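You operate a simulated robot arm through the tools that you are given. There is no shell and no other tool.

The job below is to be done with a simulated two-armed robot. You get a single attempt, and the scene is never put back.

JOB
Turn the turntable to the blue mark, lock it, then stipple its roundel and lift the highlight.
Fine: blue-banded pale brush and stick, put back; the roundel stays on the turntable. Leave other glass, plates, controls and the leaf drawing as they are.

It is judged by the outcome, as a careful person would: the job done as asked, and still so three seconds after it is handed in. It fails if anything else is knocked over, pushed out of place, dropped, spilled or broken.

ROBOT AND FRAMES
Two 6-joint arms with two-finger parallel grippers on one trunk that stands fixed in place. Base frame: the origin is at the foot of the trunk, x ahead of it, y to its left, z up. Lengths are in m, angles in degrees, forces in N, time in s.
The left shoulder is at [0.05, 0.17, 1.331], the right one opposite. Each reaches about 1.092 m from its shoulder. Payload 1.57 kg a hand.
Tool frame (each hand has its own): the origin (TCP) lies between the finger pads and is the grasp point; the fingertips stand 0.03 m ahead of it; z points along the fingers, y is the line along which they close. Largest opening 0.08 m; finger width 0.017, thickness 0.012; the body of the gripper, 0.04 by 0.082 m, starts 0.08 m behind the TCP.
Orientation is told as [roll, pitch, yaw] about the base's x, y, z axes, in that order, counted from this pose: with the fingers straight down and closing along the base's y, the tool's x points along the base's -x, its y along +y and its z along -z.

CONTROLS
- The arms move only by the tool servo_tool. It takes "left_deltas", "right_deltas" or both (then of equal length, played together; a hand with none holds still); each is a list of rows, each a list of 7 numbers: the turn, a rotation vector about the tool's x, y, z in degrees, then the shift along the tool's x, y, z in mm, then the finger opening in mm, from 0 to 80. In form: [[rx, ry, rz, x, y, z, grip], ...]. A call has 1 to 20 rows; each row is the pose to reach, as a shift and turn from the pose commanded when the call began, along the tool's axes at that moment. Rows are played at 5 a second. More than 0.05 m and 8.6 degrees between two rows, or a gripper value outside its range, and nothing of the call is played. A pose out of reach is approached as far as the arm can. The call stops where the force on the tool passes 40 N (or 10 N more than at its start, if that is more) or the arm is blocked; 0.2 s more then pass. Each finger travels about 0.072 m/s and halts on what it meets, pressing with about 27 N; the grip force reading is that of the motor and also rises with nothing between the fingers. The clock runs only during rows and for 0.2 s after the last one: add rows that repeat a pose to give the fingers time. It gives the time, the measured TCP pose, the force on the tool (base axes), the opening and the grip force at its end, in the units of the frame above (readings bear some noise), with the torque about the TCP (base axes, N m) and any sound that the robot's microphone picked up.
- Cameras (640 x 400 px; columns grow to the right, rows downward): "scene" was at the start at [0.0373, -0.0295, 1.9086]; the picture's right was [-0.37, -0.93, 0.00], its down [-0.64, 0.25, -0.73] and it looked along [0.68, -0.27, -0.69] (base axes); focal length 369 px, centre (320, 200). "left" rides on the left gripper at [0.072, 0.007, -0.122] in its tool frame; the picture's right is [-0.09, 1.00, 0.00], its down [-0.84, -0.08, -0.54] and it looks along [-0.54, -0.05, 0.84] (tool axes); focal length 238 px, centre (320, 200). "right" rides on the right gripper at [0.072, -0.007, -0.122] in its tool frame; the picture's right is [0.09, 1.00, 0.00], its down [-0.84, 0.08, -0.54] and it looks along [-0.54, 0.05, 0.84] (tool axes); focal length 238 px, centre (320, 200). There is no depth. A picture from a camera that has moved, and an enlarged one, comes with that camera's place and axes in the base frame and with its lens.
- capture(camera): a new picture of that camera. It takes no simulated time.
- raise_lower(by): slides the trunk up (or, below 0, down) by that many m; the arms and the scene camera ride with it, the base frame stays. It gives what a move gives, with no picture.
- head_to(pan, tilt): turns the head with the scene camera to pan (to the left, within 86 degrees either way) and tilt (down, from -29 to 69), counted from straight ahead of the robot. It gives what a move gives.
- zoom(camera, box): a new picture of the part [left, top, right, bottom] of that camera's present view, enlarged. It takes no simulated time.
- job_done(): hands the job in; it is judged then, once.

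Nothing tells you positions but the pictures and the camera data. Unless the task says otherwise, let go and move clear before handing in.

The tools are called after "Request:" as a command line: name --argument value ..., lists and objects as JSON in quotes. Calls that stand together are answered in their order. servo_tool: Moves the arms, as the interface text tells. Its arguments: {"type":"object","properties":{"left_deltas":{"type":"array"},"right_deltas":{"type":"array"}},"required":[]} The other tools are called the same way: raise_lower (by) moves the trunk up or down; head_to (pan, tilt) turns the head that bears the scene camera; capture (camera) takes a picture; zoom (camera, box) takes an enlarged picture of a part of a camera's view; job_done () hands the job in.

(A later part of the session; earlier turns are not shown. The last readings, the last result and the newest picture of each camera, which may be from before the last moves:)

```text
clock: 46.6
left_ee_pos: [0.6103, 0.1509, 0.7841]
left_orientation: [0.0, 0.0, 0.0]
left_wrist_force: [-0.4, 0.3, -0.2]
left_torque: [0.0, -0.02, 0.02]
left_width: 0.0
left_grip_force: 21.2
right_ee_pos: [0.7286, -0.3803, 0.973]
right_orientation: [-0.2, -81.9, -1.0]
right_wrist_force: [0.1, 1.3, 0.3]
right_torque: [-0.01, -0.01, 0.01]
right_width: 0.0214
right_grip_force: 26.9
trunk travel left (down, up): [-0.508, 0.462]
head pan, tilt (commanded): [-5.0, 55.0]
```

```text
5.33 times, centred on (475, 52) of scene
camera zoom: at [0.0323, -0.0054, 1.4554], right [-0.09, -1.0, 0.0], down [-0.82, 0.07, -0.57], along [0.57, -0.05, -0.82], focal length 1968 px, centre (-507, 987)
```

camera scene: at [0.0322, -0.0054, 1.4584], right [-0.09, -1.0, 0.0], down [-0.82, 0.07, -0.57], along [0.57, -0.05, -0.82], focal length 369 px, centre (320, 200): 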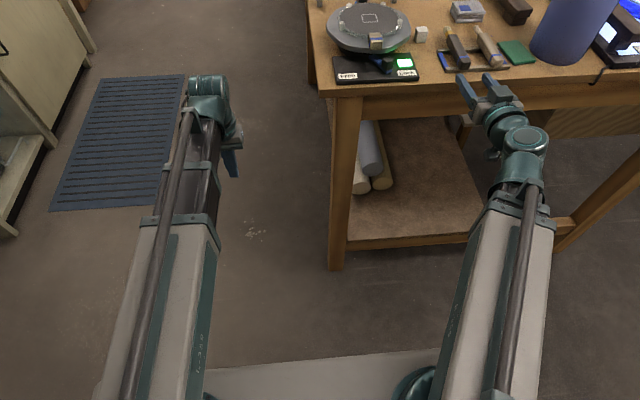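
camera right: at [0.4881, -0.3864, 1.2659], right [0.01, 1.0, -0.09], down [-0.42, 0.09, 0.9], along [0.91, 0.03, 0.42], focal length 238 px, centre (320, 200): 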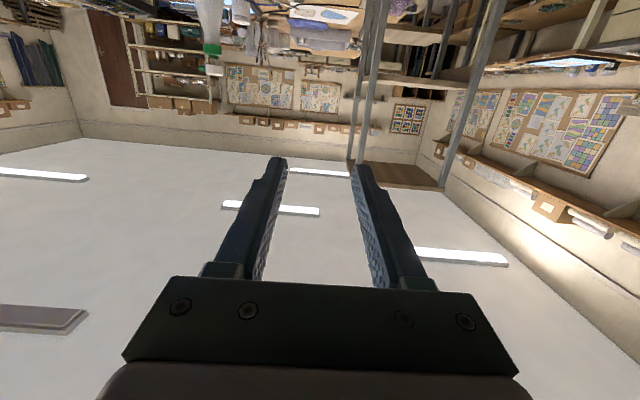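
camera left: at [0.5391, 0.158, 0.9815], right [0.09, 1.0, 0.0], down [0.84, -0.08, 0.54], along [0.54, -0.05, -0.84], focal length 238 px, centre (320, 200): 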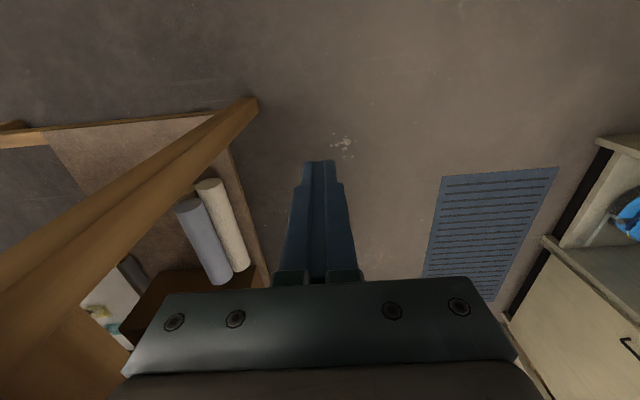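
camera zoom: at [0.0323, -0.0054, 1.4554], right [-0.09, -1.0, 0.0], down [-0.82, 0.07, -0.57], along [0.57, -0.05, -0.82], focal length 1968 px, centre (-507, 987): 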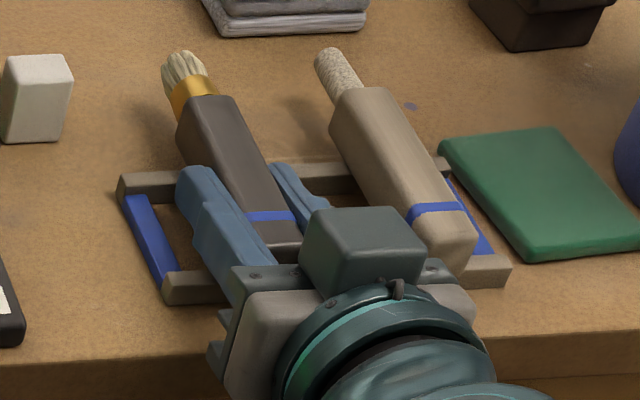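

The brush is held at 21.4 mm. I'll lift it slightly and check that it comes off the rack cleanly.

Request:
raise_lower --by 0.04

Request:
zoom --camera "scene" --box '[430, 15, 520, 90]'

```text
clock: 47.4
left_ee_pos: [0.611, 0.1507, 0.8222]
left_orientation: [0.0, 0.0, 0.1]
left_wrist_force: [0.3, 0.2, -0.4]
left_torque: [-0.01, -0.01, -0.03]
left_width: 0.0001
left_grip_force: 21.4
right_ee_pos: [0.7288, -0.381, 1.012]
right_orientation: [-0.3, -82.0, -0.9]
right_wrist_force: [0.7, 1.1, -1.1]
right_torque: [0.0, 0.03, 0.01]
right_width: 0.0217
right_grip_force: 27.4
trunk travel left (down, up): [-0.548, 0.422]
head pan, tilt (commanded): [-5.0, 55.0]
```

```text
5.33 times, centred on (475, 52) of scene
camera zoom: at [0.0325, -0.0055, 1.4954], right [-0.09, -1.0, 0.0], down [-0.82, 0.07, -0.57], along [0.57, -0.05, -0.82], focal length 1968 px, centre (-507, 987)
```

zoom: 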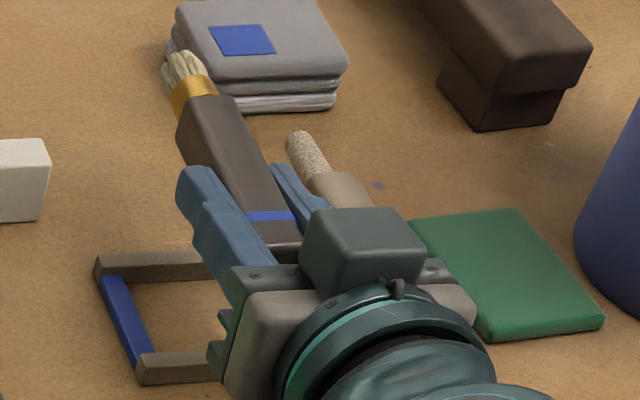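

The brush is off the rack and held steadily. I'll raise it well clear and then pitch it from horizontal to nearly vertical.

Request:
raise_lower --by 0.347

Request:
servo_tool --right_deltas '[[0, 8, 0, 29.4, 0, 4.1, 15], [0, 16, 0, 57.7, 0, 8.1, 15], [0, 24, 0, 84.4, 0, 11.9, 15], [0, 32, 0, 108.7, 0, 15.3, 15], [0, 40, 0, 130.4, 0, 18.3, 15], [0, 48, 0, 148.9, 0, 20.9, 15], [0, 56, 0, 164.0, 0, 23.1, 15], [0, 64, 0, 175.3, 0, 24.6, 15], [0, 72, 0, 182.5, 0, 25.7, 15]]'

Request:
capture --camera "right"

Request:
capture --camera "scene"

```text
clock: 50.8
left_ee_pos: [0.609, 0.1505, 1.1699]
left_orientation: [0.0, 0.0, -0.1]
left_wrist_force: [0.2, 0.1, -0.6]
left_torque: [-0.01, -0.03, 0.0]
left_width: 0.0
left_grip_force: 21.1
right_ee_pos: [0.73, -0.3812, 1.3595]
right_orientation: [-0.3, -82.1, -0.9]
right_wrist_force: [0.3, -0.1, -0.6]
right_torque: [0.01, 0.03, 0.01]
right_width: 0.0217
right_grip_force: 27.2
trunk travel left (down, up): [-0.895, 0.075]
head pan, tilt (commanded): [-5.0, 55.0]
```

```text
clock: 52.8
left_ee_pos: [0.6112, 0.1516, 1.1707]
left_orientation: [0.0, 0.0, 0.0]
left_wrist_force: [0.0, 0.5, -0.6]
left_torque: [-0.02, 0.0, 0.03]
left_width: 0.0001
left_grip_force: 21.1
right_ee_pos: [0.7294, -0.3819, 1.1737]
right_orientation: [0.0, -10.0, -1.2]
right_wrist_force: [0.5, 0.1, -1.1]
right_torque: [-0.01, -0.03, -0.02]
right_width: 0.0214
right_grip_force: 27.2
trunk travel left (down, up): [-0.895, 0.075]
head pan, tilt (commanded): [-5.0, 55.0]
```

```text
taken
camera right: at [0.6374, -0.3858, 1.2809], right [-0.07, 1.0, -0.02], down [0.73, 0.06, 0.68], along [0.68, 0.03, -0.74], focal length 238 px, centre (320, 200)
```

right: 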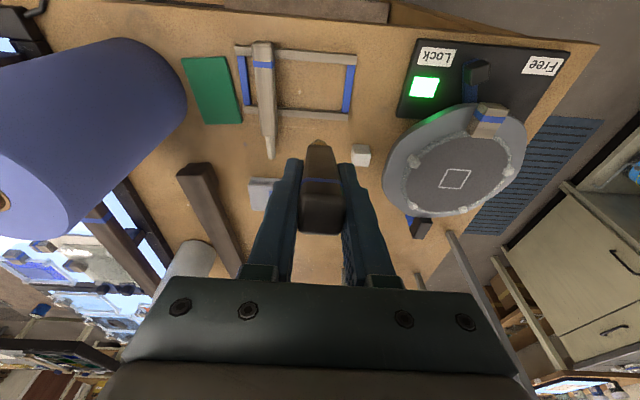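

```text
taken
camera scene: at [0.0331, -0.0056, 1.8424], right [-0.09, -1.0, 0.0], down [-0.82, 0.07, -0.57], along [0.57, -0.05, -0.82], focal length 369 px, centre (320, 200)
```

scene: 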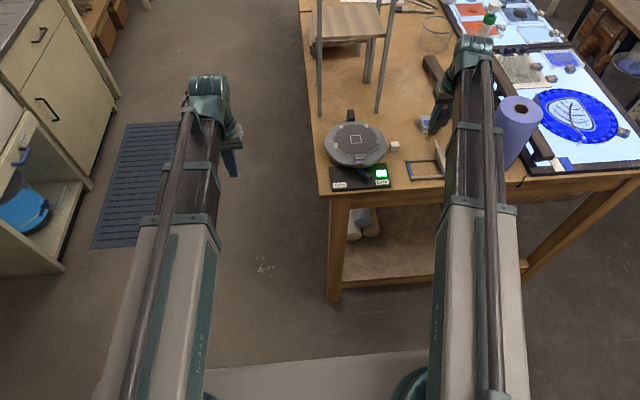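

The brush hangs bristles-down in the grip. I'll zoom on its tip in the right camera to fix the tip's place in the tool frame.

Request:
zoom --camera "right" --box '[270, 110, 370, 240]'

Request:
zoom --camera "right" --box '[370, 90, 540, 230]'

```text
3.08 times, centred on (320, 175) of right
camera zoom: at [0.6374, -0.3858, 1.2809], right [-0.07, 1.0, -0.02], down [0.73, 0.06, 0.68], along [0.68, 0.03, -0.74], focal length 733 px, centre (320, 277)
```

zoom: 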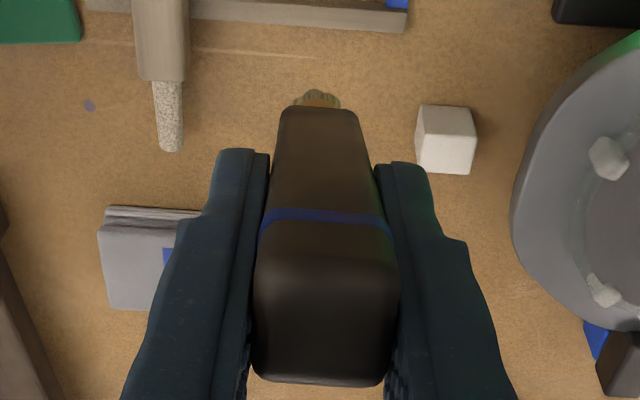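

```text
2.86 times, centred on (455, 160) of right
camera zoom: at [0.6374, -0.3858, 1.2809], right [-0.07, 1.0, -0.02], down [0.73, 0.06, 0.68], along [0.68, 0.03, -0.74], focal length 681 px, centre (-66, 314)
```

zoom: 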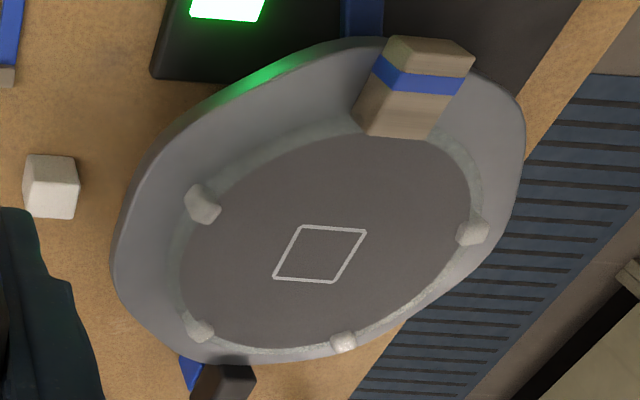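

Tip geometry matches expectation (≈0.12 m beyond the TCP, 8° off the tool axis). The roundel's centre is at (0.8315, -0.187); I'll bring the brush to hover over it.

Request:
servo_tool --right_deltas '[[0, 0, 0, -12, 39.3, 2.1, 15], [0, 0, 0, -24, 78.5, 4.2, 15], [0, 0, 0, -36, 117.8, 6.4, 15], [0, 0, 0, -48, 157, 8.5, 15], [0, 0, 0, -60, 196.3, 10.6, 15], [0, 0, 0, -60, 196.3, 10.6, 15]]'

Request:
capture --camera "right"

Request:
capture --camera "left"

Request:
capture --camera "scene"

```text
clock: 54.2
left_ee_pos: [0.6102, 0.1496, 1.1707]
left_orientation: [0.0, 0.0, 0.0]
left_wrist_force: [0.3, -0.1, -0.2]
left_torque: [-0.01, 0.02, 0.01]
left_width: 0.0
left_grip_force: 21.7
right_ee_pos: [0.7936, -0.1847, 1.1737]
right_orientation: [0.1, -10.0, -1.1]
right_wrist_force: [-0.5, -0.7, -0.9]
right_torque: [-0.02, 0.03, -0.03]
right_width: 0.0218
right_grip_force: 26.9
trunk travel left (down, up): [-0.895, 0.075]
head pan, tilt (commanded): [-5.0, 55.0]
```

```text
taken
camera right: at [0.7015, -0.1904, 1.2812], right [-0.07, 1.0, -0.02], down [0.73, 0.06, 0.68], along [0.68, 0.04, -0.73], focal length 238 px, centre (320, 200)
```

right: 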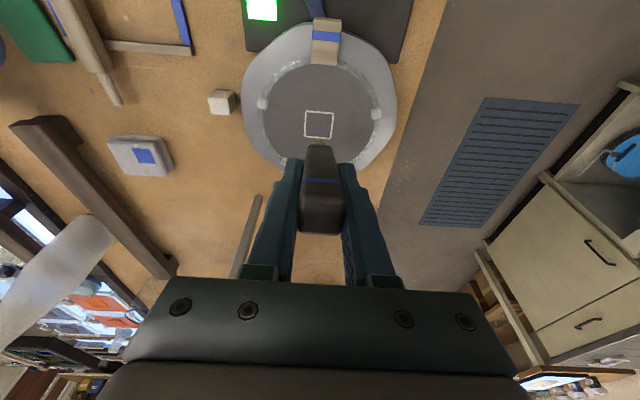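

```text
taken
camera left: at [0.5391, 0.1575, 1.2915], right [0.09, 1.0, 0.0], down [0.84, -0.08, 0.54], along [0.54, -0.05, -0.84], focal length 238 px, centre (320, 200)
```

left: 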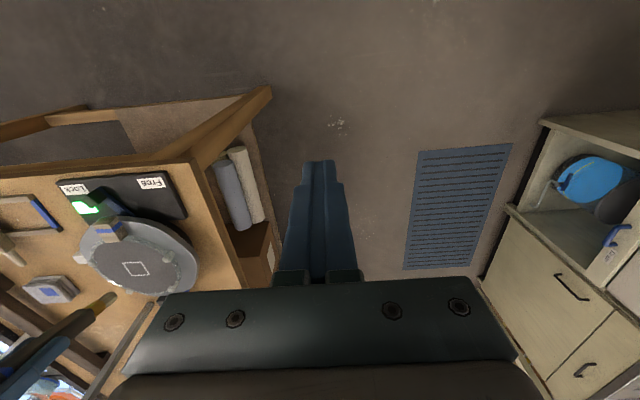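

```text
taken
camera scene: at [0.0321, -0.0061, 1.8424], right [-0.09, -1.0, 0.0], down [-0.82, 0.07, -0.57], along [0.57, -0.05, -0.82], focal length 369 px, centre (320, 200)
```

scene: 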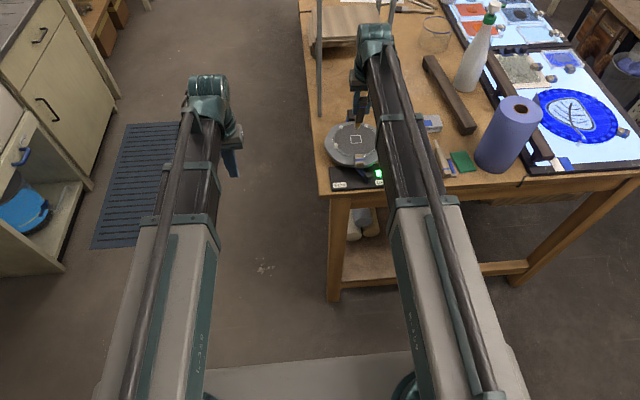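

The left camera sees the brush and the roundel well. I'll zoom there to locate the bristle tip over the disc.

Request:
zoom --camera "left" --box '[60, 200, 220, 330]'

Request:
zoom --camera "scene" --box '[320, 80, 400, 175]'

```text
3.08 times, centred on (140, 265) of left
camera zoom: at [0.5391, 0.1575, 1.2915], right [0.09, 1.0, 0.0], down [0.84, -0.08, 0.54], along [0.54, -0.05, -0.84], focal length 733 px, centre (874, 0)
```

zoom: 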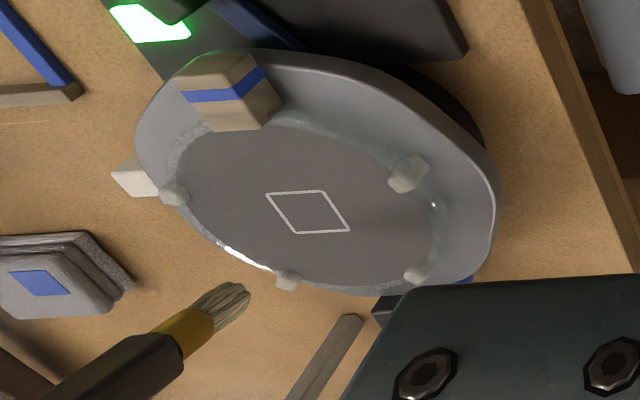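

```text
4.21 times, centred on (360, 128) of scene
camera zoom: at [0.0321, -0.0061, 1.8424], right [-0.09, -1.0, 0.0], down [-0.82, 0.07, -0.57], along [0.57, -0.05, -0.82], focal length 1554 px, centre (152, 505)
```

zoom: 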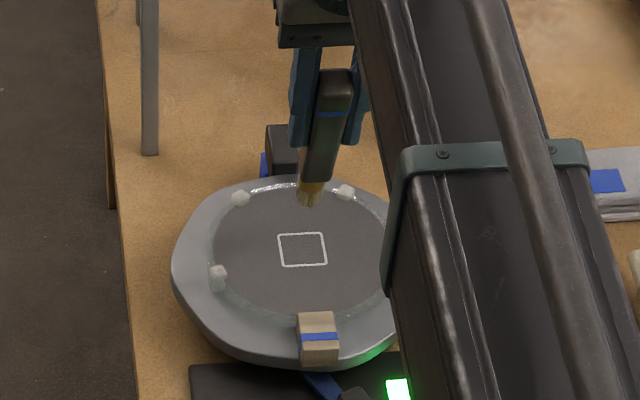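

The bristle tip is at (0.834, -0.188, 1.0595), about 46 mm above the glass. I'll lower until a tilt-dab (8° dip ≈ 7 mm) just misses the surface, then feel for contact.

Request:
raise_lower --by -0.036

Request:
servo_tool --right_deltas '[[0, 4, 0, -7.8, 0, 2.6, 15], [0, 8, 0, -15.5, 0, 6.0, 15], [0, 8, 0, -15.5, 0, 6.0, 15]]'

Request:
zoom --camera "left" --box '[40, 200, 200, 330]'

```text
clock: 55.0
left_ee_pos: [0.6099, 0.15, 1.1341]
left_orientation: [0.0, 0.0, 0.0]
left_wrist_force: [-0.6, -0.1, -0.6]
left_torque: [0.01, 0.04, -0.01]
left_width: 0.0
left_grip_force: 21.7
right_ee_pos: [0.7929, -0.1862, 1.1379]
right_orientation: [0.1, -10.1, -1.1]
right_wrist_force: [-0.2, -0.4, -0.7]
right_torque: [-0.06, -0.01, -0.01]
right_width: 0.0216
right_grip_force: 26.9
trunk travel left (down, up): [-0.859, 0.111]
head pan, tilt (commanded): [-5.0, 55.0]
```

```text
clock: 55.8
left_ee_pos: [0.6097, 0.1505, 1.1336]
left_orientation: [0.0, 0.1, -0.1]
left_wrist_force: [0.7, -0.7, 0.0]
left_torque: [0.03, -0.02, 0.02]
left_width: 0.0
left_grip_force: 21.3
right_ee_pos: [0.8096, -0.1868, 1.1341]
right_orientation: [0.0, -2.0, -1.2]
right_wrist_force: [0.8, -0.9, 0.2]
right_torque: [-0.01, 0.0, 0.02]
right_width: 0.0219
right_grip_force: 27.6
trunk travel left (down, up): [-0.859, 0.111]
head pan, tilt (commanded): [-5.0, 55.0]
```

```text
3.08 times, centred on (120, 265) of left
camera zoom: at [0.5391, 0.158, 1.2555], right [0.09, 1.0, 0.0], down [0.84, -0.08, 0.54], along [0.54, -0.05, -0.84], focal length 733 px, centre (935, 0)
```

zoom: 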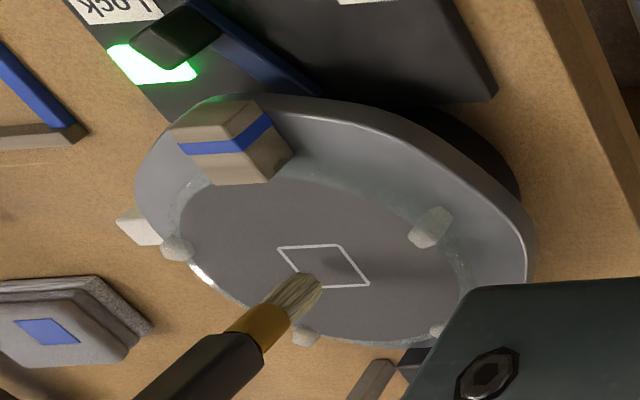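

No contact yet at the dipped pose. I'll lower in 1.5–2 mm steps from here to feel the glass.

Request:
raise_lower --by -0.002

Request:
raise_lower --by -0.0015

Request:
zoom --camera "left" --box '[40, 200, 200, 330]'

```text
clock: 56.3
left_ee_pos: [0.6107, 0.1508, 1.1324]
left_orientation: [0.0, 0.0, 0.0]
left_wrist_force: [-0.4, 0.1, 0.4]
left_torque: [-0.01, 0.0, 0.01]
left_width: 0.0
left_grip_force: 21.0
right_ee_pos: [0.8105, -0.1862, 1.1333]
right_orientation: [0.0, -2.1, -1.2]
right_wrist_force: [-0.9, -0.4, -1.8]
right_torque: [0.03, -0.01, -0.02]
right_width: 0.0217
right_grip_force: 26.7
trunk travel left (down, up): [-0.857, 0.113]
head pan, tilt (commanded): [-5.0, 55.0]
```

```text
clock: 56.8
left_ee_pos: [0.6103, 0.151, 1.1305]
left_orientation: [0.0, 0.1, 0.0]
left_wrist_force: [-0.1, 0.4, 0.6]
left_torque: [0.0, 0.01, 0.0]
left_width: 0.0
left_grip_force: 21.4
right_ee_pos: [0.8091, -0.1862, 1.1305]
right_orientation: [0.0, -2.1, -1.2]
right_wrist_force: [-0.2, -0.5, -1.1]
right_torque: [0.0, -0.01, 0.0]
right_width: 0.0216
right_grip_force: 27.2
trunk travel left (down, up): [-0.856, 0.114]
head pan, tilt (commanded): [-5.0, 55.0]
```

```text
3.08 times, centred on (120, 265) of left
camera zoom: at [0.5393, 0.158, 1.2519], right [0.09, 1.0, 0.0], down [0.84, -0.08, 0.54], along [0.54, -0.05, -0.84], focal length 733 px, centre (935, 0)
```

zoom: 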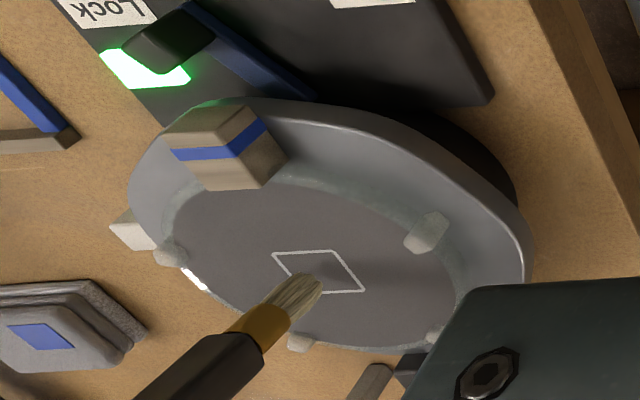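

Still no clear contact. Continuing down in 1.5 mm steps.

Request:
raise_lower --by -0.0015

Request:
raise_lower --by -0.0015

Request:
zoom --camera "left" --box '[80, 240, 170, 310]'

```text
clock: 57.3
left_ee_pos: [0.6103, 0.1497, 1.13]
left_orientation: [0.1, 0.0, 0.0]
left_wrist_force: [0.1, 0.4, -0.1]
left_torque: [0.02, 0.0, 0.01]
left_width: 0.0
left_grip_force: 21.6
right_ee_pos: [0.8107, -0.1871, 1.1289]
right_orientation: [0.0, -2.0, -1.2]
right_wrist_force: [-0.2, 0.3, -0.8]
right_torque: [-0.02, 0.0, 0.02]
right_width: 0.0217
right_grip_force: 27.4
trunk travel left (down, up): [-0.854, 0.116]
head pan, tilt (commanded): [-5.0, 55.0]
```

```text
clock: 57.9
left_ee_pos: [0.6108, 0.1506, 1.1281]
left_orientation: [0.0, 0.0, 0.1]
left_wrist_force: [-1.0, 0.1, -0.3]
left_torque: [-0.02, 0.02, -0.02]
left_width: 0.0
left_grip_force: 21.3
right_ee_pos: [0.8093, -0.1863, 1.1282]
right_orientation: [0.0, -2.0, -1.2]
right_wrist_force: [-0.1, -0.6, -0.9]
right_torque: [0.01, 0.04, 0.03]
right_width: 0.0219
right_grip_force: 27.3
trunk travel left (down, up): [-0.853, 0.117]
head pan, tilt (commanded): [-5.0, 55.0]
```

```text
5.71 times, centred on (125, 275) of left
camera zoom: at [0.5393, 0.158, 1.2489], right [0.09, 1.0, 0.0], down [0.84, -0.08, 0.54], along [0.54, -0.05, -0.84], focal length 1362 px, centre (1434, -229)
```

zoom: 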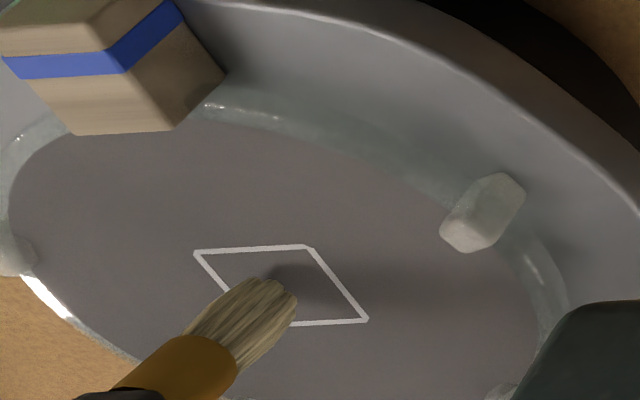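

Tip and surface look nearly coincident. Two more small steps.

Request:
raise_lower --by -0.0015

Request:
raise_lower --by -0.0015

Request:
zoom --camera "left" --box '[80, 240, 170, 310]'

```text
clock: 58.4
left_ee_pos: [0.611, 0.1525, 1.1257]
left_orientation: [0.0, -0.1, 0.0]
left_wrist_force: [-0.7, -0.4, -0.6]
left_torque: [-0.04, 0.0, 0.02]
left_width: 0.0
left_grip_force: 21.4
right_ee_pos: [0.8108, -0.1859, 1.1254]
right_orientation: [0.0, -2.0, -1.2]
right_wrist_force: [-0.1, -0.2, -0.9]
right_torque: [-0.01, 0.02, 0.01]
right_width: 0.0215
right_grip_force: 27.4
trunk travel left (down, up): [-0.851, 0.119]
head pan, tilt (commanded): [-5.0, 55.0]
```

```text
clock: 58.9
left_ee_pos: [0.6102, 0.1503, 1.1251]
left_orientation: [0.0, 0.0, 0.0]
left_wrist_force: [0.2, -0.1, 0.1]
left_torque: [-0.02, 0.03, -0.02]
left_width: 0.0
left_grip_force: 21.0
right_ee_pos: [0.8115, -0.1863, 1.127]
right_orientation: [-0.1, -2.0, -1.2]
right_wrist_force: [0.2, 0.8, 0.1]
right_torque: [-0.01, -0.01, 0.03]
right_width: 0.0217
right_grip_force: 26.7
trunk travel left (down, up): [-0.85, 0.12]
head pan, tilt (commanded): [-5.0, 55.0]
```

```text
5.71 times, centred on (125, 275) of left
camera zoom: at [0.5393, 0.158, 1.2459], right [0.09, 1.0, 0.0], down [0.84, -0.08, 0.54], along [0.54, -0.05, -0.84], focal length 1362 px, centre (1434, -229)
```

zoom: 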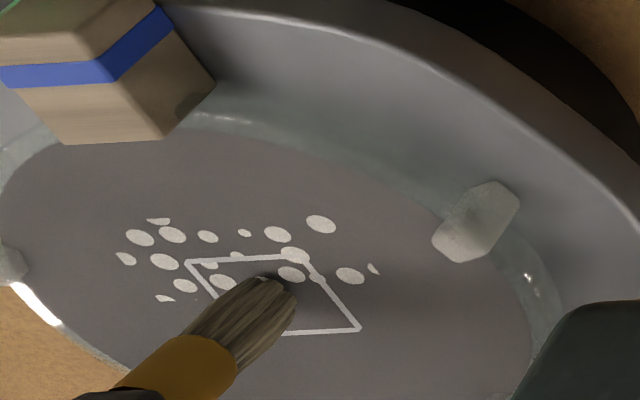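

Contact: a patch of stipple dots appeared with only about 1 N of force. I'll lift the brush by tilting and view the patch to judge how large an area each dab covers.

Request:
servo_tool --right_deltas '[[0, -4, 0, 8.2, 0, -1.6, 15], [0, -8, 0, 16.2, 0, -3.8, 15]]'

Request:
zoom --camera "left" --box '[60, 220, 190, 330]'

Request:
zoom --camera "right" --box '[220, 0, 420, 200]'

Request:
zoom --camera "scene" --box '[320, 80, 410, 175]'

```text
clock: 59.5
left_ee_pos: [0.6097, 0.1508, 1.1251]
left_orientation: [0.0, 0.0, -0.1]
left_wrist_force: [-0.3, -0.9, -0.1]
left_torque: [0.01, 0.04, -0.03]
left_width: 0.0001
left_grip_force: 21.6
right_ee_pos: [0.7934, -0.1858, 1.1282]
right_orientation: [0.0, -10.1, -1.2]
right_wrist_force: [0.5, -0.6, -1.4]
right_torque: [-0.01, 0.01, 0.03]
right_width: 0.0217
right_grip_force: 27.0
trunk travel left (down, up): [-0.85, 0.12]
head pan, tilt (commanded): [-5.0, 55.0]
```

```text
3.64 times, centred on (125, 275) of left
camera zoom: at [0.5391, 0.158, 1.246], right [0.09, 1.0, 0.0], down [0.84, -0.08, 0.54], along [0.54, -0.05, -0.84], focal length 867 px, centre (1029, -73)
```

zoom: 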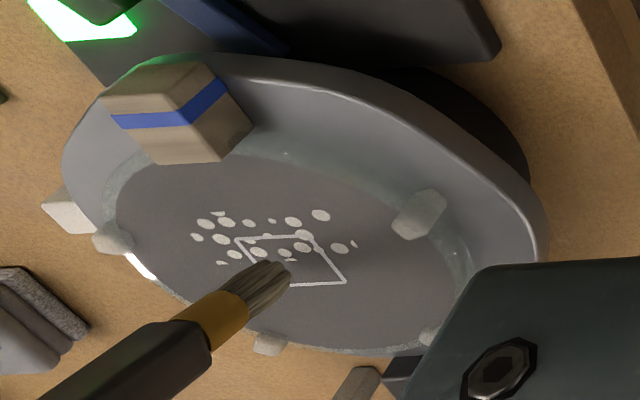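

```text
2.00 times, centred on (320, 100) of right
camera zoom: at [0.701, -0.1903, 1.2357], right [-0.07, 1.0, -0.02], down [0.73, 0.06, 0.68], along [0.68, 0.04, -0.73], focal length 477 px, centre (320, 400)
```

zoom: 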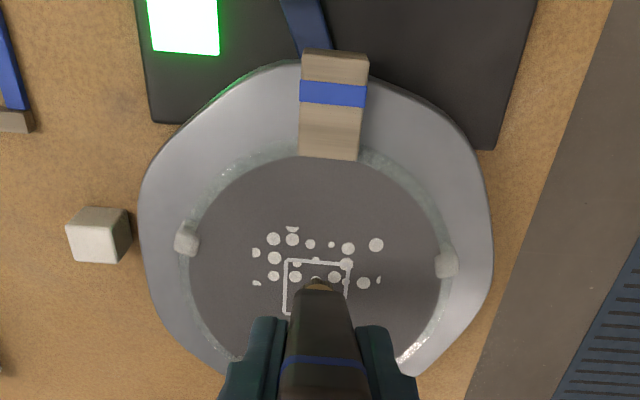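

```text
4.21 times, centred on (365, 128) of scene
camera zoom: at [0.0321, -0.0054, 1.7969], right [-0.09, -1.0, 0.0], down [-0.82, 0.07, -0.57], along [0.57, -0.05, -0.82], focal length 1554 px, centre (130, 505)
```

zoom: 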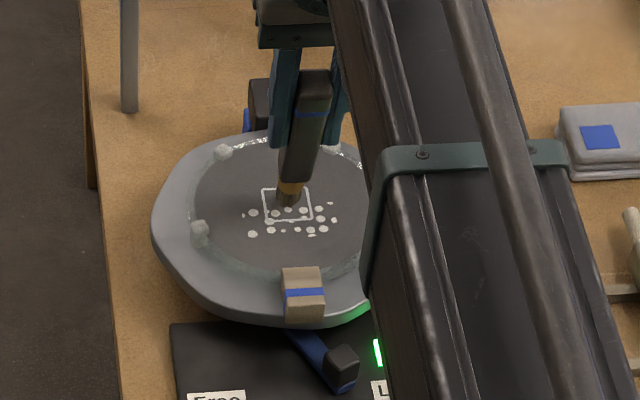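

The dab filled a block roughly 66 mm wide and 33 mm deep on the near side of centre, so the disc seems to be divided into zones. I'll lower 1 mm for reliable contact and dab two points on the far side of centre.

Request:
raise_lower --by -0.001

Request:
servo_tool --right_deltas '[[0, 0, 0, -17.7, -17, 3.1, 15], [0, 4, 0, -25.5, -17, 5.7, 15], [0, 8, 0, -33.2, -17, 9.1, 15], [0, 8, 0, -33.2, -17, 9.1, 15], [0, 0, 0, -17.7, -17, 3.1, 15], [0, 0, 0, -17.7, 17, 3.1, 15], [0, 4, 0, -25.5, 17, 5.7, 15], [0, 8, 0, -33.2, 17, 9.1, 15], [0, 8, 0, -33.2, 17, 9.1, 15]]'

Request:
zoom --camera "left" --box '[60, 220, 190, 330]'

Request:
zoom --camera "scene" --box '[320, 80, 410, 175]'

Request:
zoom --camera "right" --box '[220, 0, 420, 200]'

```text
clock: 60.0
left_ee_pos: [0.6103, 0.1505, 1.1232]
left_orientation: [-0.1, 0.0, 0.0]
left_wrist_force: [-0.2, 0.0, -1.0]
left_torque: [-0.04, 0.05, -0.01]
left_width: 0.0
left_grip_force: 21.3
right_ee_pos: [0.794, -0.1855, 1.1279]
right_orientation: [-0.1, -10.0, -1.2]
right_wrist_force: [0.7, 0.4, -1.4]
right_torque: [0.0, 0.02, 0.0]
right_width: 0.0216
right_grip_force: 27.5
trunk travel left (down, up): [-0.849, 0.121]
head pan, tilt (commanded): [-5.0, 55.0]
```

```text
clock: 62.0
left_ee_pos: [0.6091, 0.1511, 1.1246]
left_orientation: [0.0, 0.0, 0.0]
left_wrist_force: [0.0, 0.3, -0.6]
left_torque: [-0.01, 0.0, -0.01]
left_width: 0.0
left_grip_force: 20.7
right_ee_pos: [0.8276, -0.1705, 1.1255]
right_orientation: [-0.1, -2.1, -1.2]
right_wrist_force: [2.4, -1.8, 12.7]
right_torque: [-0.26, -0.39, -0.03]
right_width: 0.0216
right_grip_force: 27.0
trunk travel left (down, up): [-0.849, 0.121]
head pan, tilt (commanded): [-5.0, 55.0]
```

```text
3.64 times, centred on (125, 275) of left
camera zoom: at [0.5383, 0.158, 1.2456], right [0.09, 1.0, 0.0], down [0.84, -0.08, 0.54], along [0.54, -0.05, -0.84], focal length 867 px, centre (1029, -73)
```

zoom: 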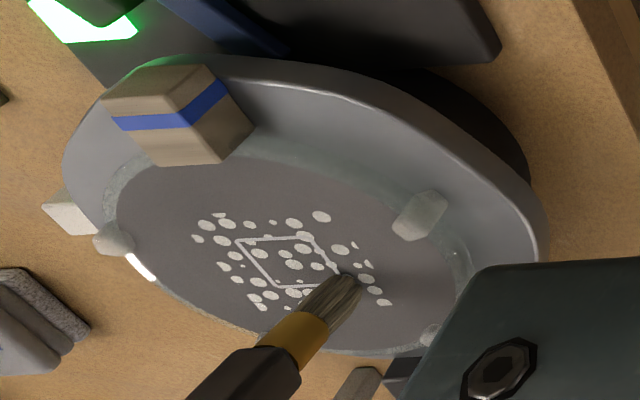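

```text
4.21 times, centred on (365, 128) of scene
camera zoom: at [0.0309, -0.0053, 1.7961], right [-0.09, -1.0, 0.0], down [-0.82, 0.07, -0.57], along [0.57, -0.05, -0.82], focal length 1554 px, centre (130, 505)
```

zoom: 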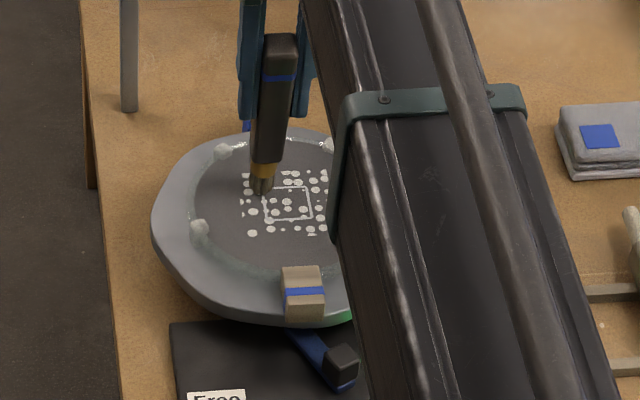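

```text
2.00 times, centred on (320, 100) of right
camera zoom: at [0.7514, -0.1751, 1.244], right [-0.07, 1.0, 0.0], down [0.82, 0.06, 0.57], along [0.57, 0.04, -0.82], focal length 477 px, centre (320, 400)
```

zoom: 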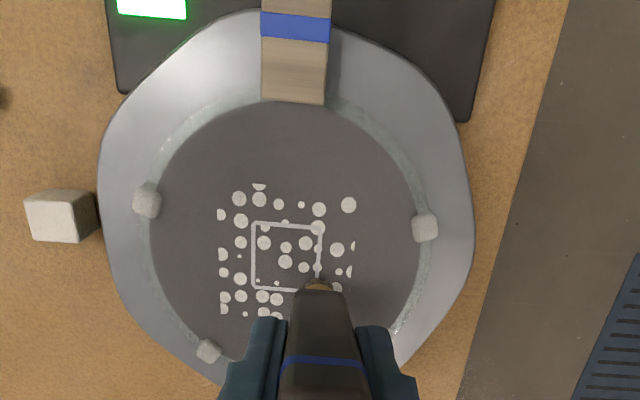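

The dots now fill a 66 mm square around the centre with clean edges; contact was firmer than needed (about 13 N). I'll lift, raise 1 mm for lighter pressure, and try one dab further out to see if the zone extends there.

Request:
servo_tool --right_deltas '[[0, -4, 0, 8.2, 0, -1.6, 15], [0, -8, 0, 16.2, 0, -3.8, 15]]'

Request:
raise_lower --by 0.001

Request:
servo_tool --right_deltas '[[0, 0, 0, -32.5, -4, 5.7, 15], [0, 4, 0, -40.3, -4, 8.3, 15], [0, 8, 0, -48, -4, 11.7, 15], [0, 8, 0, -48, -4, 11.7, 15]]'

Request:
zoom --camera "right" --box '[220, 0, 420, 200]'

Request:
zoom --camera "scene" --box '[320, 80, 410, 175]'

```text
clock: 62.6
left_ee_pos: [0.6095, 0.1515, 1.1231]
left_orientation: [0.1, -0.1, 0.0]
left_wrist_force: [-0.7, -0.4, -0.1]
left_torque: [0.0, 0.04, -0.02]
left_width: 0.0002
left_grip_force: 21.3
right_ee_pos: [0.8111, -0.1686, 1.128]
right_orientation: [0.1, -10.1, -1.2]
right_wrist_force: [-0.1, 0.0, -0.6]
right_torque: [0.01, 0.02, 0.0]
right_width: 0.0217
right_grip_force: 26.6
trunk travel left (down, up): [-0.849, 0.121]
head pan, tilt (commanded): [-5.0, 55.0]
```

```text
clock: 63.1
left_ee_pos: [0.61, 0.1507, 1.1244]
left_orientation: [0.0, 0.0, 0.0]
left_wrist_force: [0.4, 0.3, -0.8]
left_torque: [0.0, 0.01, -0.02]
left_width: 0.0
left_grip_force: 21.3
right_ee_pos: [0.8122, -0.1706, 1.1282]
right_orientation: [0.0, -10.1, -1.2]
right_wrist_force: [0.2, -0.2, 0.1]
right_torque: [-0.02, -0.01, 0.02]
right_width: 0.0213
right_grip_force: 26.7
trunk travel left (down, up): [-0.85, 0.12]
head pan, tilt (commanded): [-5.0, 55.0]
```

```text
clock: 64.1
left_ee_pos: [0.6103, 0.15, 1.1253]
left_orientation: [0.0, -0.1, -0.1]
left_wrist_force: [-0.3, -0.6, 0.2]
left_torque: [-0.02, 0.02, 0.03]
left_width: 0.0
left_grip_force: 20.9
right_ee_pos: [0.8612, -0.176, 1.1256]
right_orientation: [0.0, -2.0, -1.3]
right_wrist_force: [1.0, -0.6, 1.8]
right_torque: [-0.03, -0.1, -0.01]
right_width: 0.0215
right_grip_force: 27.0
trunk travel left (down, up): [-0.85, 0.12]
head pan, tilt (commanded): [-5.0, 55.0]
```

```text
2.00 times, centred on (320, 100) of right
camera zoom: at [0.7847, -0.1798, 1.2443], right [-0.07, 1.0, 0.0], down [0.82, 0.06, 0.57], along [0.57, 0.04, -0.82], focal length 477 px, centre (320, 400)
```

zoom: 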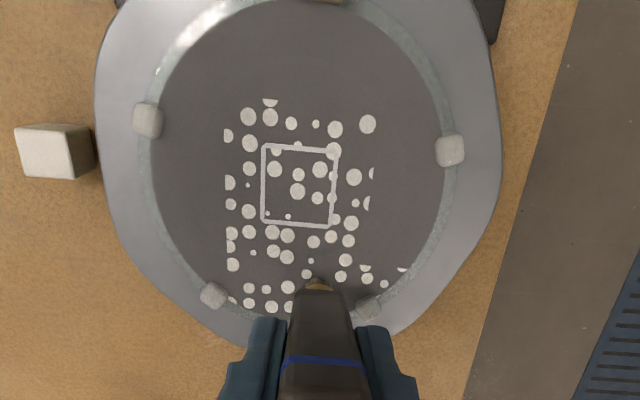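

```text
4.21 times, centred on (365, 128) of scene
camera zoom: at [0.0321, -0.0054, 1.797], right [-0.09, -1.0, 0.0], down [-0.82, 0.07, -0.57], along [0.57, -0.05, -0.82], focal length 1554 px, centre (130, 505)
```

zoom: 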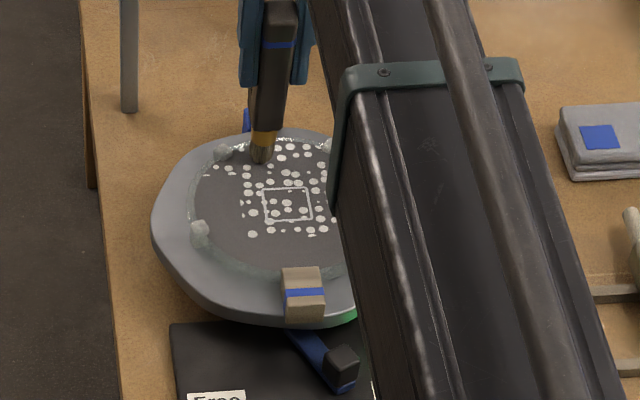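

A light dab (≈2.7 N) there filled the far part of the disc, so the whole disc is stipple area. I'll continue with dabs on the far right, right side and near right.

Request:
servo_tool --right_deltas '[[0, -4, 0, 8.2, 0, -1.6, 15], [0, -8, 0, 16.2, 0, -3.8, 15], [0, -8, 0, 16.2, -26, -3.8, 15], [0, -4, 0, 8.2, -26, -1.6, 15], [0, 0, 0, 0, -26, 0, 15], [0, 0, 0, 0, -26, 0, 15], [0, -8, 0, 16.2, -26, -3.8, 15], [0, -8, 0, 41.2, -38, -4.6, 15], [0, -8, 0, 49.2, -61, -4.9, 15], [0, -4, 0, 41.2, -61, -2.75, 15], [0, 0, 0, 33, -61, -1.15, 15], [0, 0, 0, 33, -61, -1.15, 15], [0, -8, 0, 49.2, -61, -4.9, 15], [0, -8, 0, 78.2, -61, -5.9, 15], [0, -4, 0, 70.2, -61, -3.8, 15], [0, 0, 0, 62, -61, -2.2, 15], [0, 0, 0, 62, -61, -2.2, 15]]'

Request:
zoom --camera "right" --box '[220, 0, 420, 200]'

Request:
zoom --camera "left" --box '[60, 220, 190, 330]'

```text
clock: 67.7
left_ee_pos: [0.6092, 0.1513, 1.1257]
left_orientation: [0.0, 0.0, 0.0]
left_wrist_force: [-0.8, -0.3, -0.2]
left_torque: [0.03, 0.03, -0.06]
left_width: 0.0
left_grip_force: 21.6
right_ee_pos: [0.7976, -0.2339, 1.1256]
right_orientation: [-0.1, -2.0, -1.2]
right_wrist_force: [1.6, -0.3, 3.9]
right_torque: [-0.06, -0.27, -0.04]
right_width: 0.0217
right_grip_force: 26.6
trunk travel left (down, up): [-0.85, 0.12]
head pan, tilt (commanded): [-5.0, 55.0]
```

```text
2.00 times, centred on (320, 100) of right
camera zoom: at [0.7213, -0.2388, 1.2445], right [-0.07, 1.0, 0.0], down [0.82, 0.06, 0.57], along [0.57, 0.04, -0.82], focal length 477 px, centre (320, 400)
```

zoom: 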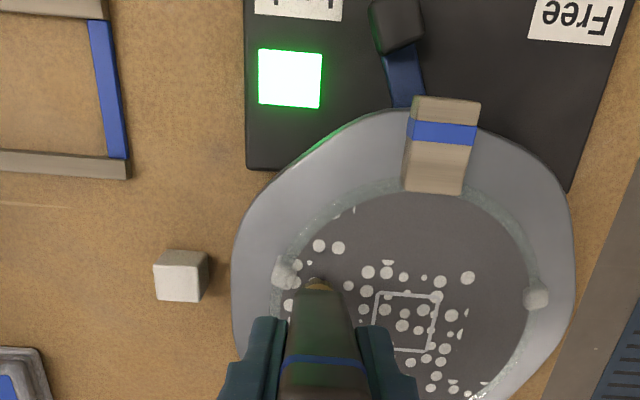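

```text
3.64 times, centred on (125, 275) of left
camera zoom: at [0.539, 0.158, 1.2461], right [0.09, 1.0, 0.0], down [0.84, -0.08, 0.54], along [0.54, -0.05, -0.84], focal length 867 px, centre (1029, -73)
```

zoom: 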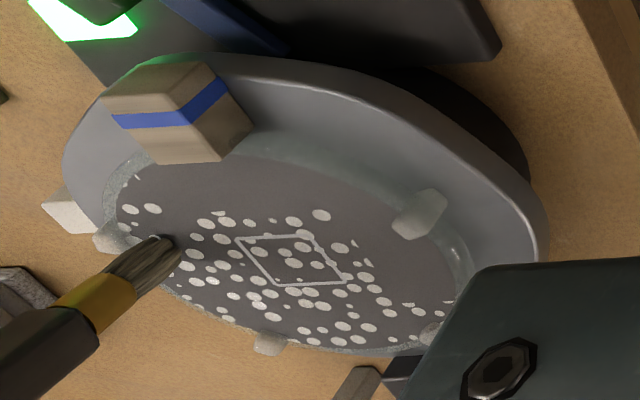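

The right half is stippled. Next are the near-right, near-left (keeping clear of the wooden tab) and left side.

Request:
servo_tool --right_deltas '[[0, -4, 0, 8.2, 0, -1.6, 15], [0, -8, 0, 16.2, 0, -3.8, 15], [0, -8, 0, 48.7, 26, -4.9, 15], [0, -4, 0, 40.7, 26, -2.7, 15], [0, 0, 0, 32.5, 26, -1.1, 15], [0, 0, 0, 32.5, 26, -1.1, 15], [0, -8, 0, 48.7, 26, -4.9, 15], [0, -8, 0, 35.2, 48, -4.4, 15], [0, -8, 0, 49.7, 70, -4.9, 15], [0, -4, 0, 41.7, 70, -2.7, 15], [0, 0, 0, 33.5, 70, -1.1, 15], [0, 0, 0, 33.5, 70, -1.1, 15], [0, -8, 0, 49.7, 70, -4.9, 15], [0, -8, 0, 18.2, 95, -3.8, 15], [0, -4, 0, 10.2, 95, -1.6, 15], [0, 0, 0, 2, 95, 0, 15], [0, 0, 0, 2, 95, 0, 15]]'

Request:
zoom --camera "right" --box '[220, 0, 420, 200]'

Request:
zoom --camera "left" --box '[60, 220, 190, 330]'

```text
clock: 71.3
left_ee_pos: [0.6106, 0.1507, 1.1244]
left_orientation: [0.0, 0.0, 0.0]
left_wrist_force: [0.1, -0.2, -1.0]
left_torque: [0.01, -0.01, -0.01]
left_width: 0.0
left_grip_force: 21.4
right_ee_pos: [0.7977, -0.1402, 1.1256]
right_orientation: [-0.1, -2.1, -1.2]
right_wrist_force: [1.1, 0.6, 7.4]
right_torque: [-0.1, -0.29, -0.01]
right_width: 0.0216
right_grip_force: 27.2
trunk travel left (down, up): [-0.85, 0.12]
head pan, tilt (commanded): [-5.0, 55.0]
```

```text
2.00 times, centred on (320, 100) of right
camera zoom: at [0.7211, -0.1441, 1.2446], right [-0.07, 1.0, 0.0], down [0.82, 0.06, 0.57], along [0.57, 0.04, -0.82], focal length 477 px, centre (320, 400)
```

zoom: 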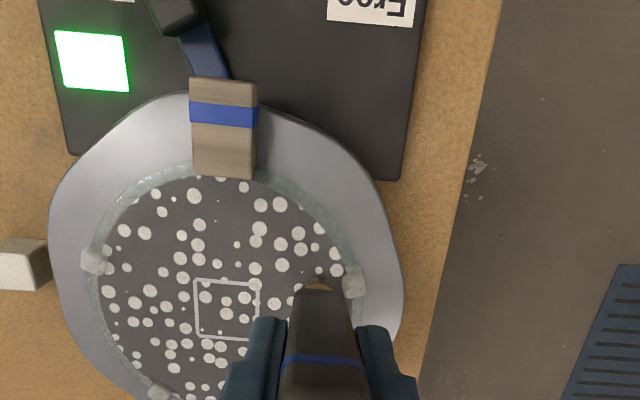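

```text
3.64 times, centred on (125, 275) of left
camera zoom: at [0.5387, 0.1581, 1.2463], right [0.09, 1.0, 0.0], down [0.84, -0.08, 0.54], along [0.54, -0.05, -0.84], focal length 867 px, centre (1029, -73)
```

zoom: 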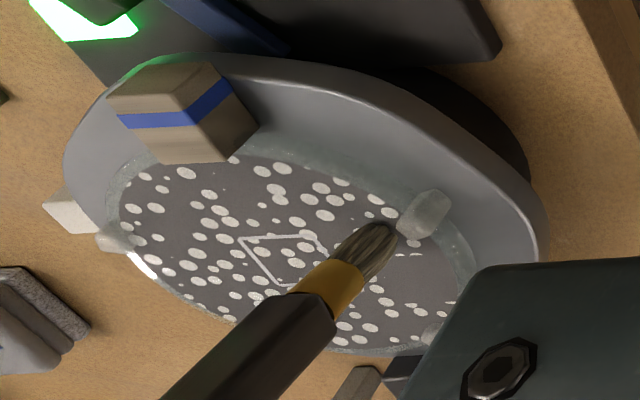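

Only the left-rear part remains. One more dab there.

Request:
servo_tool --right_deltas '[[0, -4, 0, 8.2, 0, -1.6, 15], [0, -8, 0, 16.2, 0, -3.8, 15], [0, -8, 0, -12.8, 1, -2.8, 15], [0, -4, 0, -20.8, 1, -0.6, 15], [0, 0, 0, -29, 1, 1.0, 15], [0, 0, 0, -29, 1, 1.0, 15], [0, -4, 0, -20.8, 1, -0.6, 15], [0, -8, 0, -12.8, 1, -2.8, 15]]'

Request:
raise_lower --by 0.04

Request:
zoom --camera "left" --box '[60, 220, 190, 330]'

Request:
zoom --camera "right" --box '[200, 0, 420, 220]'

Request:
zoom --camera "scene" --box '[320, 80, 410, 175]'

```text
clock: 73.1
left_ee_pos: [0.6098, 0.1509, 1.1259]
left_orientation: [0.0, 0.0, 0.1]
left_wrist_force: [0.6, -0.5, 0.2]
left_torque: [0.02, -0.05, 0.0]
left_width: 0.0002
left_grip_force: 20.9
right_ee_pos: [0.8105, -0.1388, 1.1286]
right_orientation: [-0.1, -10.1, -1.2]
right_wrist_force: [-0.2, -0.7, -1.7]
right_torque: [-0.02, 0.0, -0.03]
right_width: 0.0215
right_grip_force: 27.5
trunk travel left (down, up): [-0.85, 0.12]
head pan, tilt (commanded): [-5.0, 55.0]
```

```text
clock: 73.9
left_ee_pos: [0.6106, 0.1511, 1.1637]
left_orientation: [0.0, -0.1, 0.0]
left_wrist_force: [0.1, 0.5, -0.3]
left_torque: [-0.02, -0.01, 0.0]
left_width: 0.0
left_grip_force: 21.0
right_ee_pos: [0.8103, -0.1388, 1.1692]
right_orientation: [0.0, -10.0, -1.3]
right_wrist_force: [-0.3, 0.0, -0.5]
right_torque: [0.0, 0.02, 0.02]
right_width: 0.0215
right_grip_force: 27.2
trunk travel left (down, up): [-0.89, 0.08]
head pan, tilt (commanded): [-5.0, 55.0]
```

```text
3.64 times, centred on (125, 275) of left
camera zoom: at [0.5395, 0.158, 1.2858], right [0.09, 1.0, 0.0], down [0.84, -0.08, 0.54], along [0.54, -0.05, -0.84], focal length 867 px, centre (1029, -73)
```

zoom: 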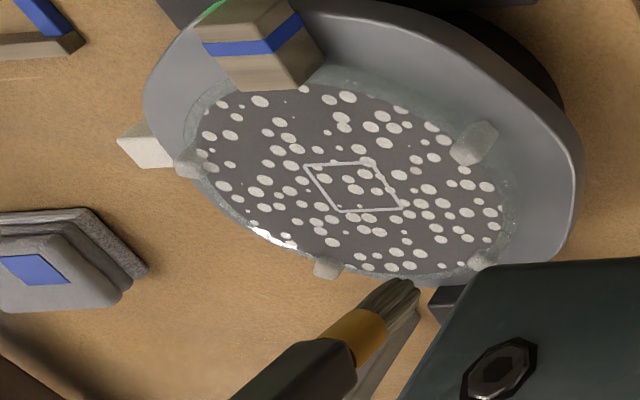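

```text
1.82 times, centred on (310, 110) of right
camera zoom: at [0.7185, -0.1428, 1.2755], right [-0.07, 1.0, -0.02], down [0.73, 0.06, 0.68], along [0.68, 0.04, -0.73], focal length 433 px, centre (338, 364)
```

zoom: 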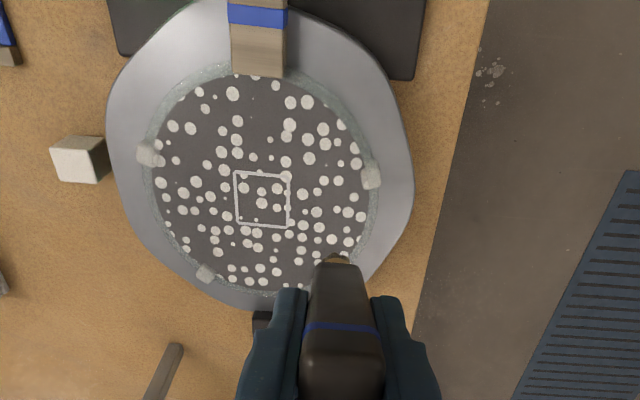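

```text
4.21 times, centred on (365, 128) of scene
camera zoom: at [0.0326, -0.0054, 1.8369], right [-0.09, -1.0, 0.0], down [-0.82, 0.07, -0.57], along [0.57, -0.05, -0.82], focal length 1554 px, centre (130, 505)
```

zoom: 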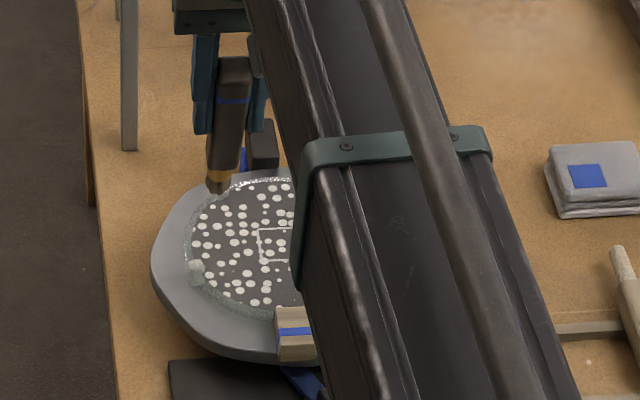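

The whole disc now shows stipple dots. I'll zoom once more to look for unfilled gaps (clipped dots) before putting the brush back.

Request:
zoom --camera "left" --box '[95, 225, 175, 300]'

Request:
zoom --camera "right" --box '[240, 20, 350, 170]'

```text
5.33 times, centred on (135, 262) of left
camera zoom: at [0.5395, 0.158, 1.2858], right [0.09, 1.0, 0.0], down [0.84, -0.08, 0.54], along [0.54, -0.05, -0.84], focal length 1271 px, centre (1307, -133)
```

zoom: 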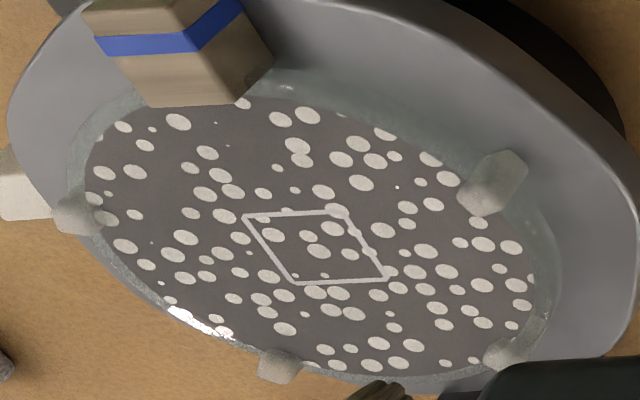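

```text
2.67 times, centred on (295, 95) of right
camera zoom: at [0.7185, -0.1428, 1.2755], right [-0.07, 1.0, -0.02], down [0.73, 0.06, 0.68], along [0.68, 0.04, -0.73], focal length 636 px, centre (387, 480)
```

zoom: 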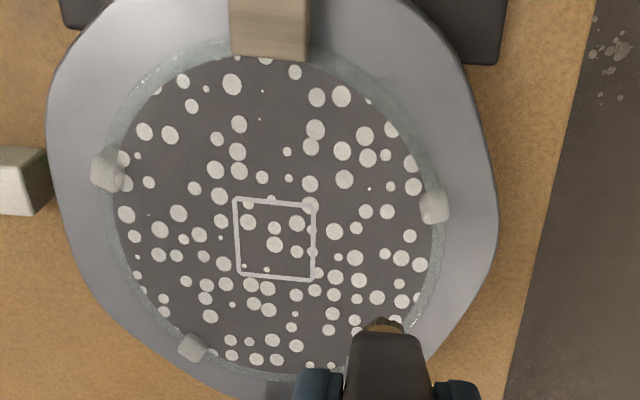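

Every part of the disc is stippled. Now I'll take the brush back over the rack and pitch it to horizontal again.

Request:
servo_tool --right_deltas '[[0, 0, 0, 12.4, -40.8, -2.2, 15], [0, 0, 0, 24.9, -81.6, -4.4, 15], [0, 0, 0, 37.3, -122.4, -6.6, 15], [0, 0, 0, 49.7, -163.1, -8.8, 15], [0, 0, 0, 62.2, -203.9, -11, 15], [0, 0, 0, 74.6, -244.7, -13.2, 15], [0, 0, 0, 74.6, -244.7, -13.2, 15]]'

Request:
servo_tool --right_deltas '[[0, -8, 0, -1.3, 0, -7.2, 15], [0, -16, 0, -3.2, 0, -18.4, 15], [0, -24, 0, -5.9, 0, -33.5, 15], [0, -32, 0, -9.1, 0, -51.9, 15], [0, -40, 0, -13.0, 0, -73.5, 15], [0, -48, 0, -17.2, 0, -97.7, 15], [0, -56, 0, -21.9, 0, -124.1, 15], [0, -64, 0, -26.8, 0, -152.3, 15], [0, -72, 0, -32.0, 0, -181.5, 15], [0, -72, 0, -32.0, 0, -181.5, 15]]'

Request:
capture --camera "scene"

```text
clock: 75.5
left_ee_pos: [0.6107, 0.1514, 1.1636]
left_orientation: [0.0, 0.0, 0.0]
left_wrist_force: [0.3, -0.6, 0.6]
left_torque: [-0.06, 0.0, 0.02]
left_width: 0.0002
left_grip_force: 21.0
right_ee_pos: [0.73, -0.3809, 1.1669]
right_orientation: [-0.1, -10.0, -1.2]
right_wrist_force: [-0.8, -0.6, -0.6]
right_torque: [-0.06, 0.04, 0.02]
right_width: 0.0213
right_grip_force: 27.4
trunk travel left (down, up): [-0.89, 0.08]
head pan, tilt (commanded): [-5.0, 55.0]
```

```text
clock: 77.7
left_ee_pos: [0.6102, 0.1515, 1.1643]
left_orientation: [0.0, -0.1, 0.1]
left_wrist_force: [-0.4, -0.1, -0.3]
left_torque: [-0.01, -0.01, -0.02]
left_width: 0.0002
left_grip_force: 21.2
right_ee_pos: [0.7285, -0.3835, 1.3537]
right_orientation: [-0.5, -81.9, -0.9]
right_wrist_force: [-0.2, -0.5, -0.6]
right_torque: [-0.01, 0.05, 0.01]
right_width: 0.0215
right_grip_force: 26.6
trunk travel left (down, up): [-0.89, 0.08]
head pan, tilt (commanded): [-5.0, 55.0]
```

```text
taken
camera scene: at [0.0325, -0.0055, 1.8369], right [-0.09, -1.0, 0.0], down [-0.82, 0.07, -0.57], along [0.57, -0.05, -0.82], focal length 369 px, centre (320, 200)
```

scene: 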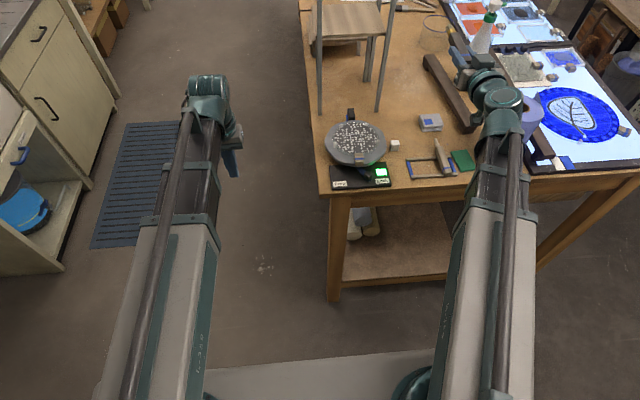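

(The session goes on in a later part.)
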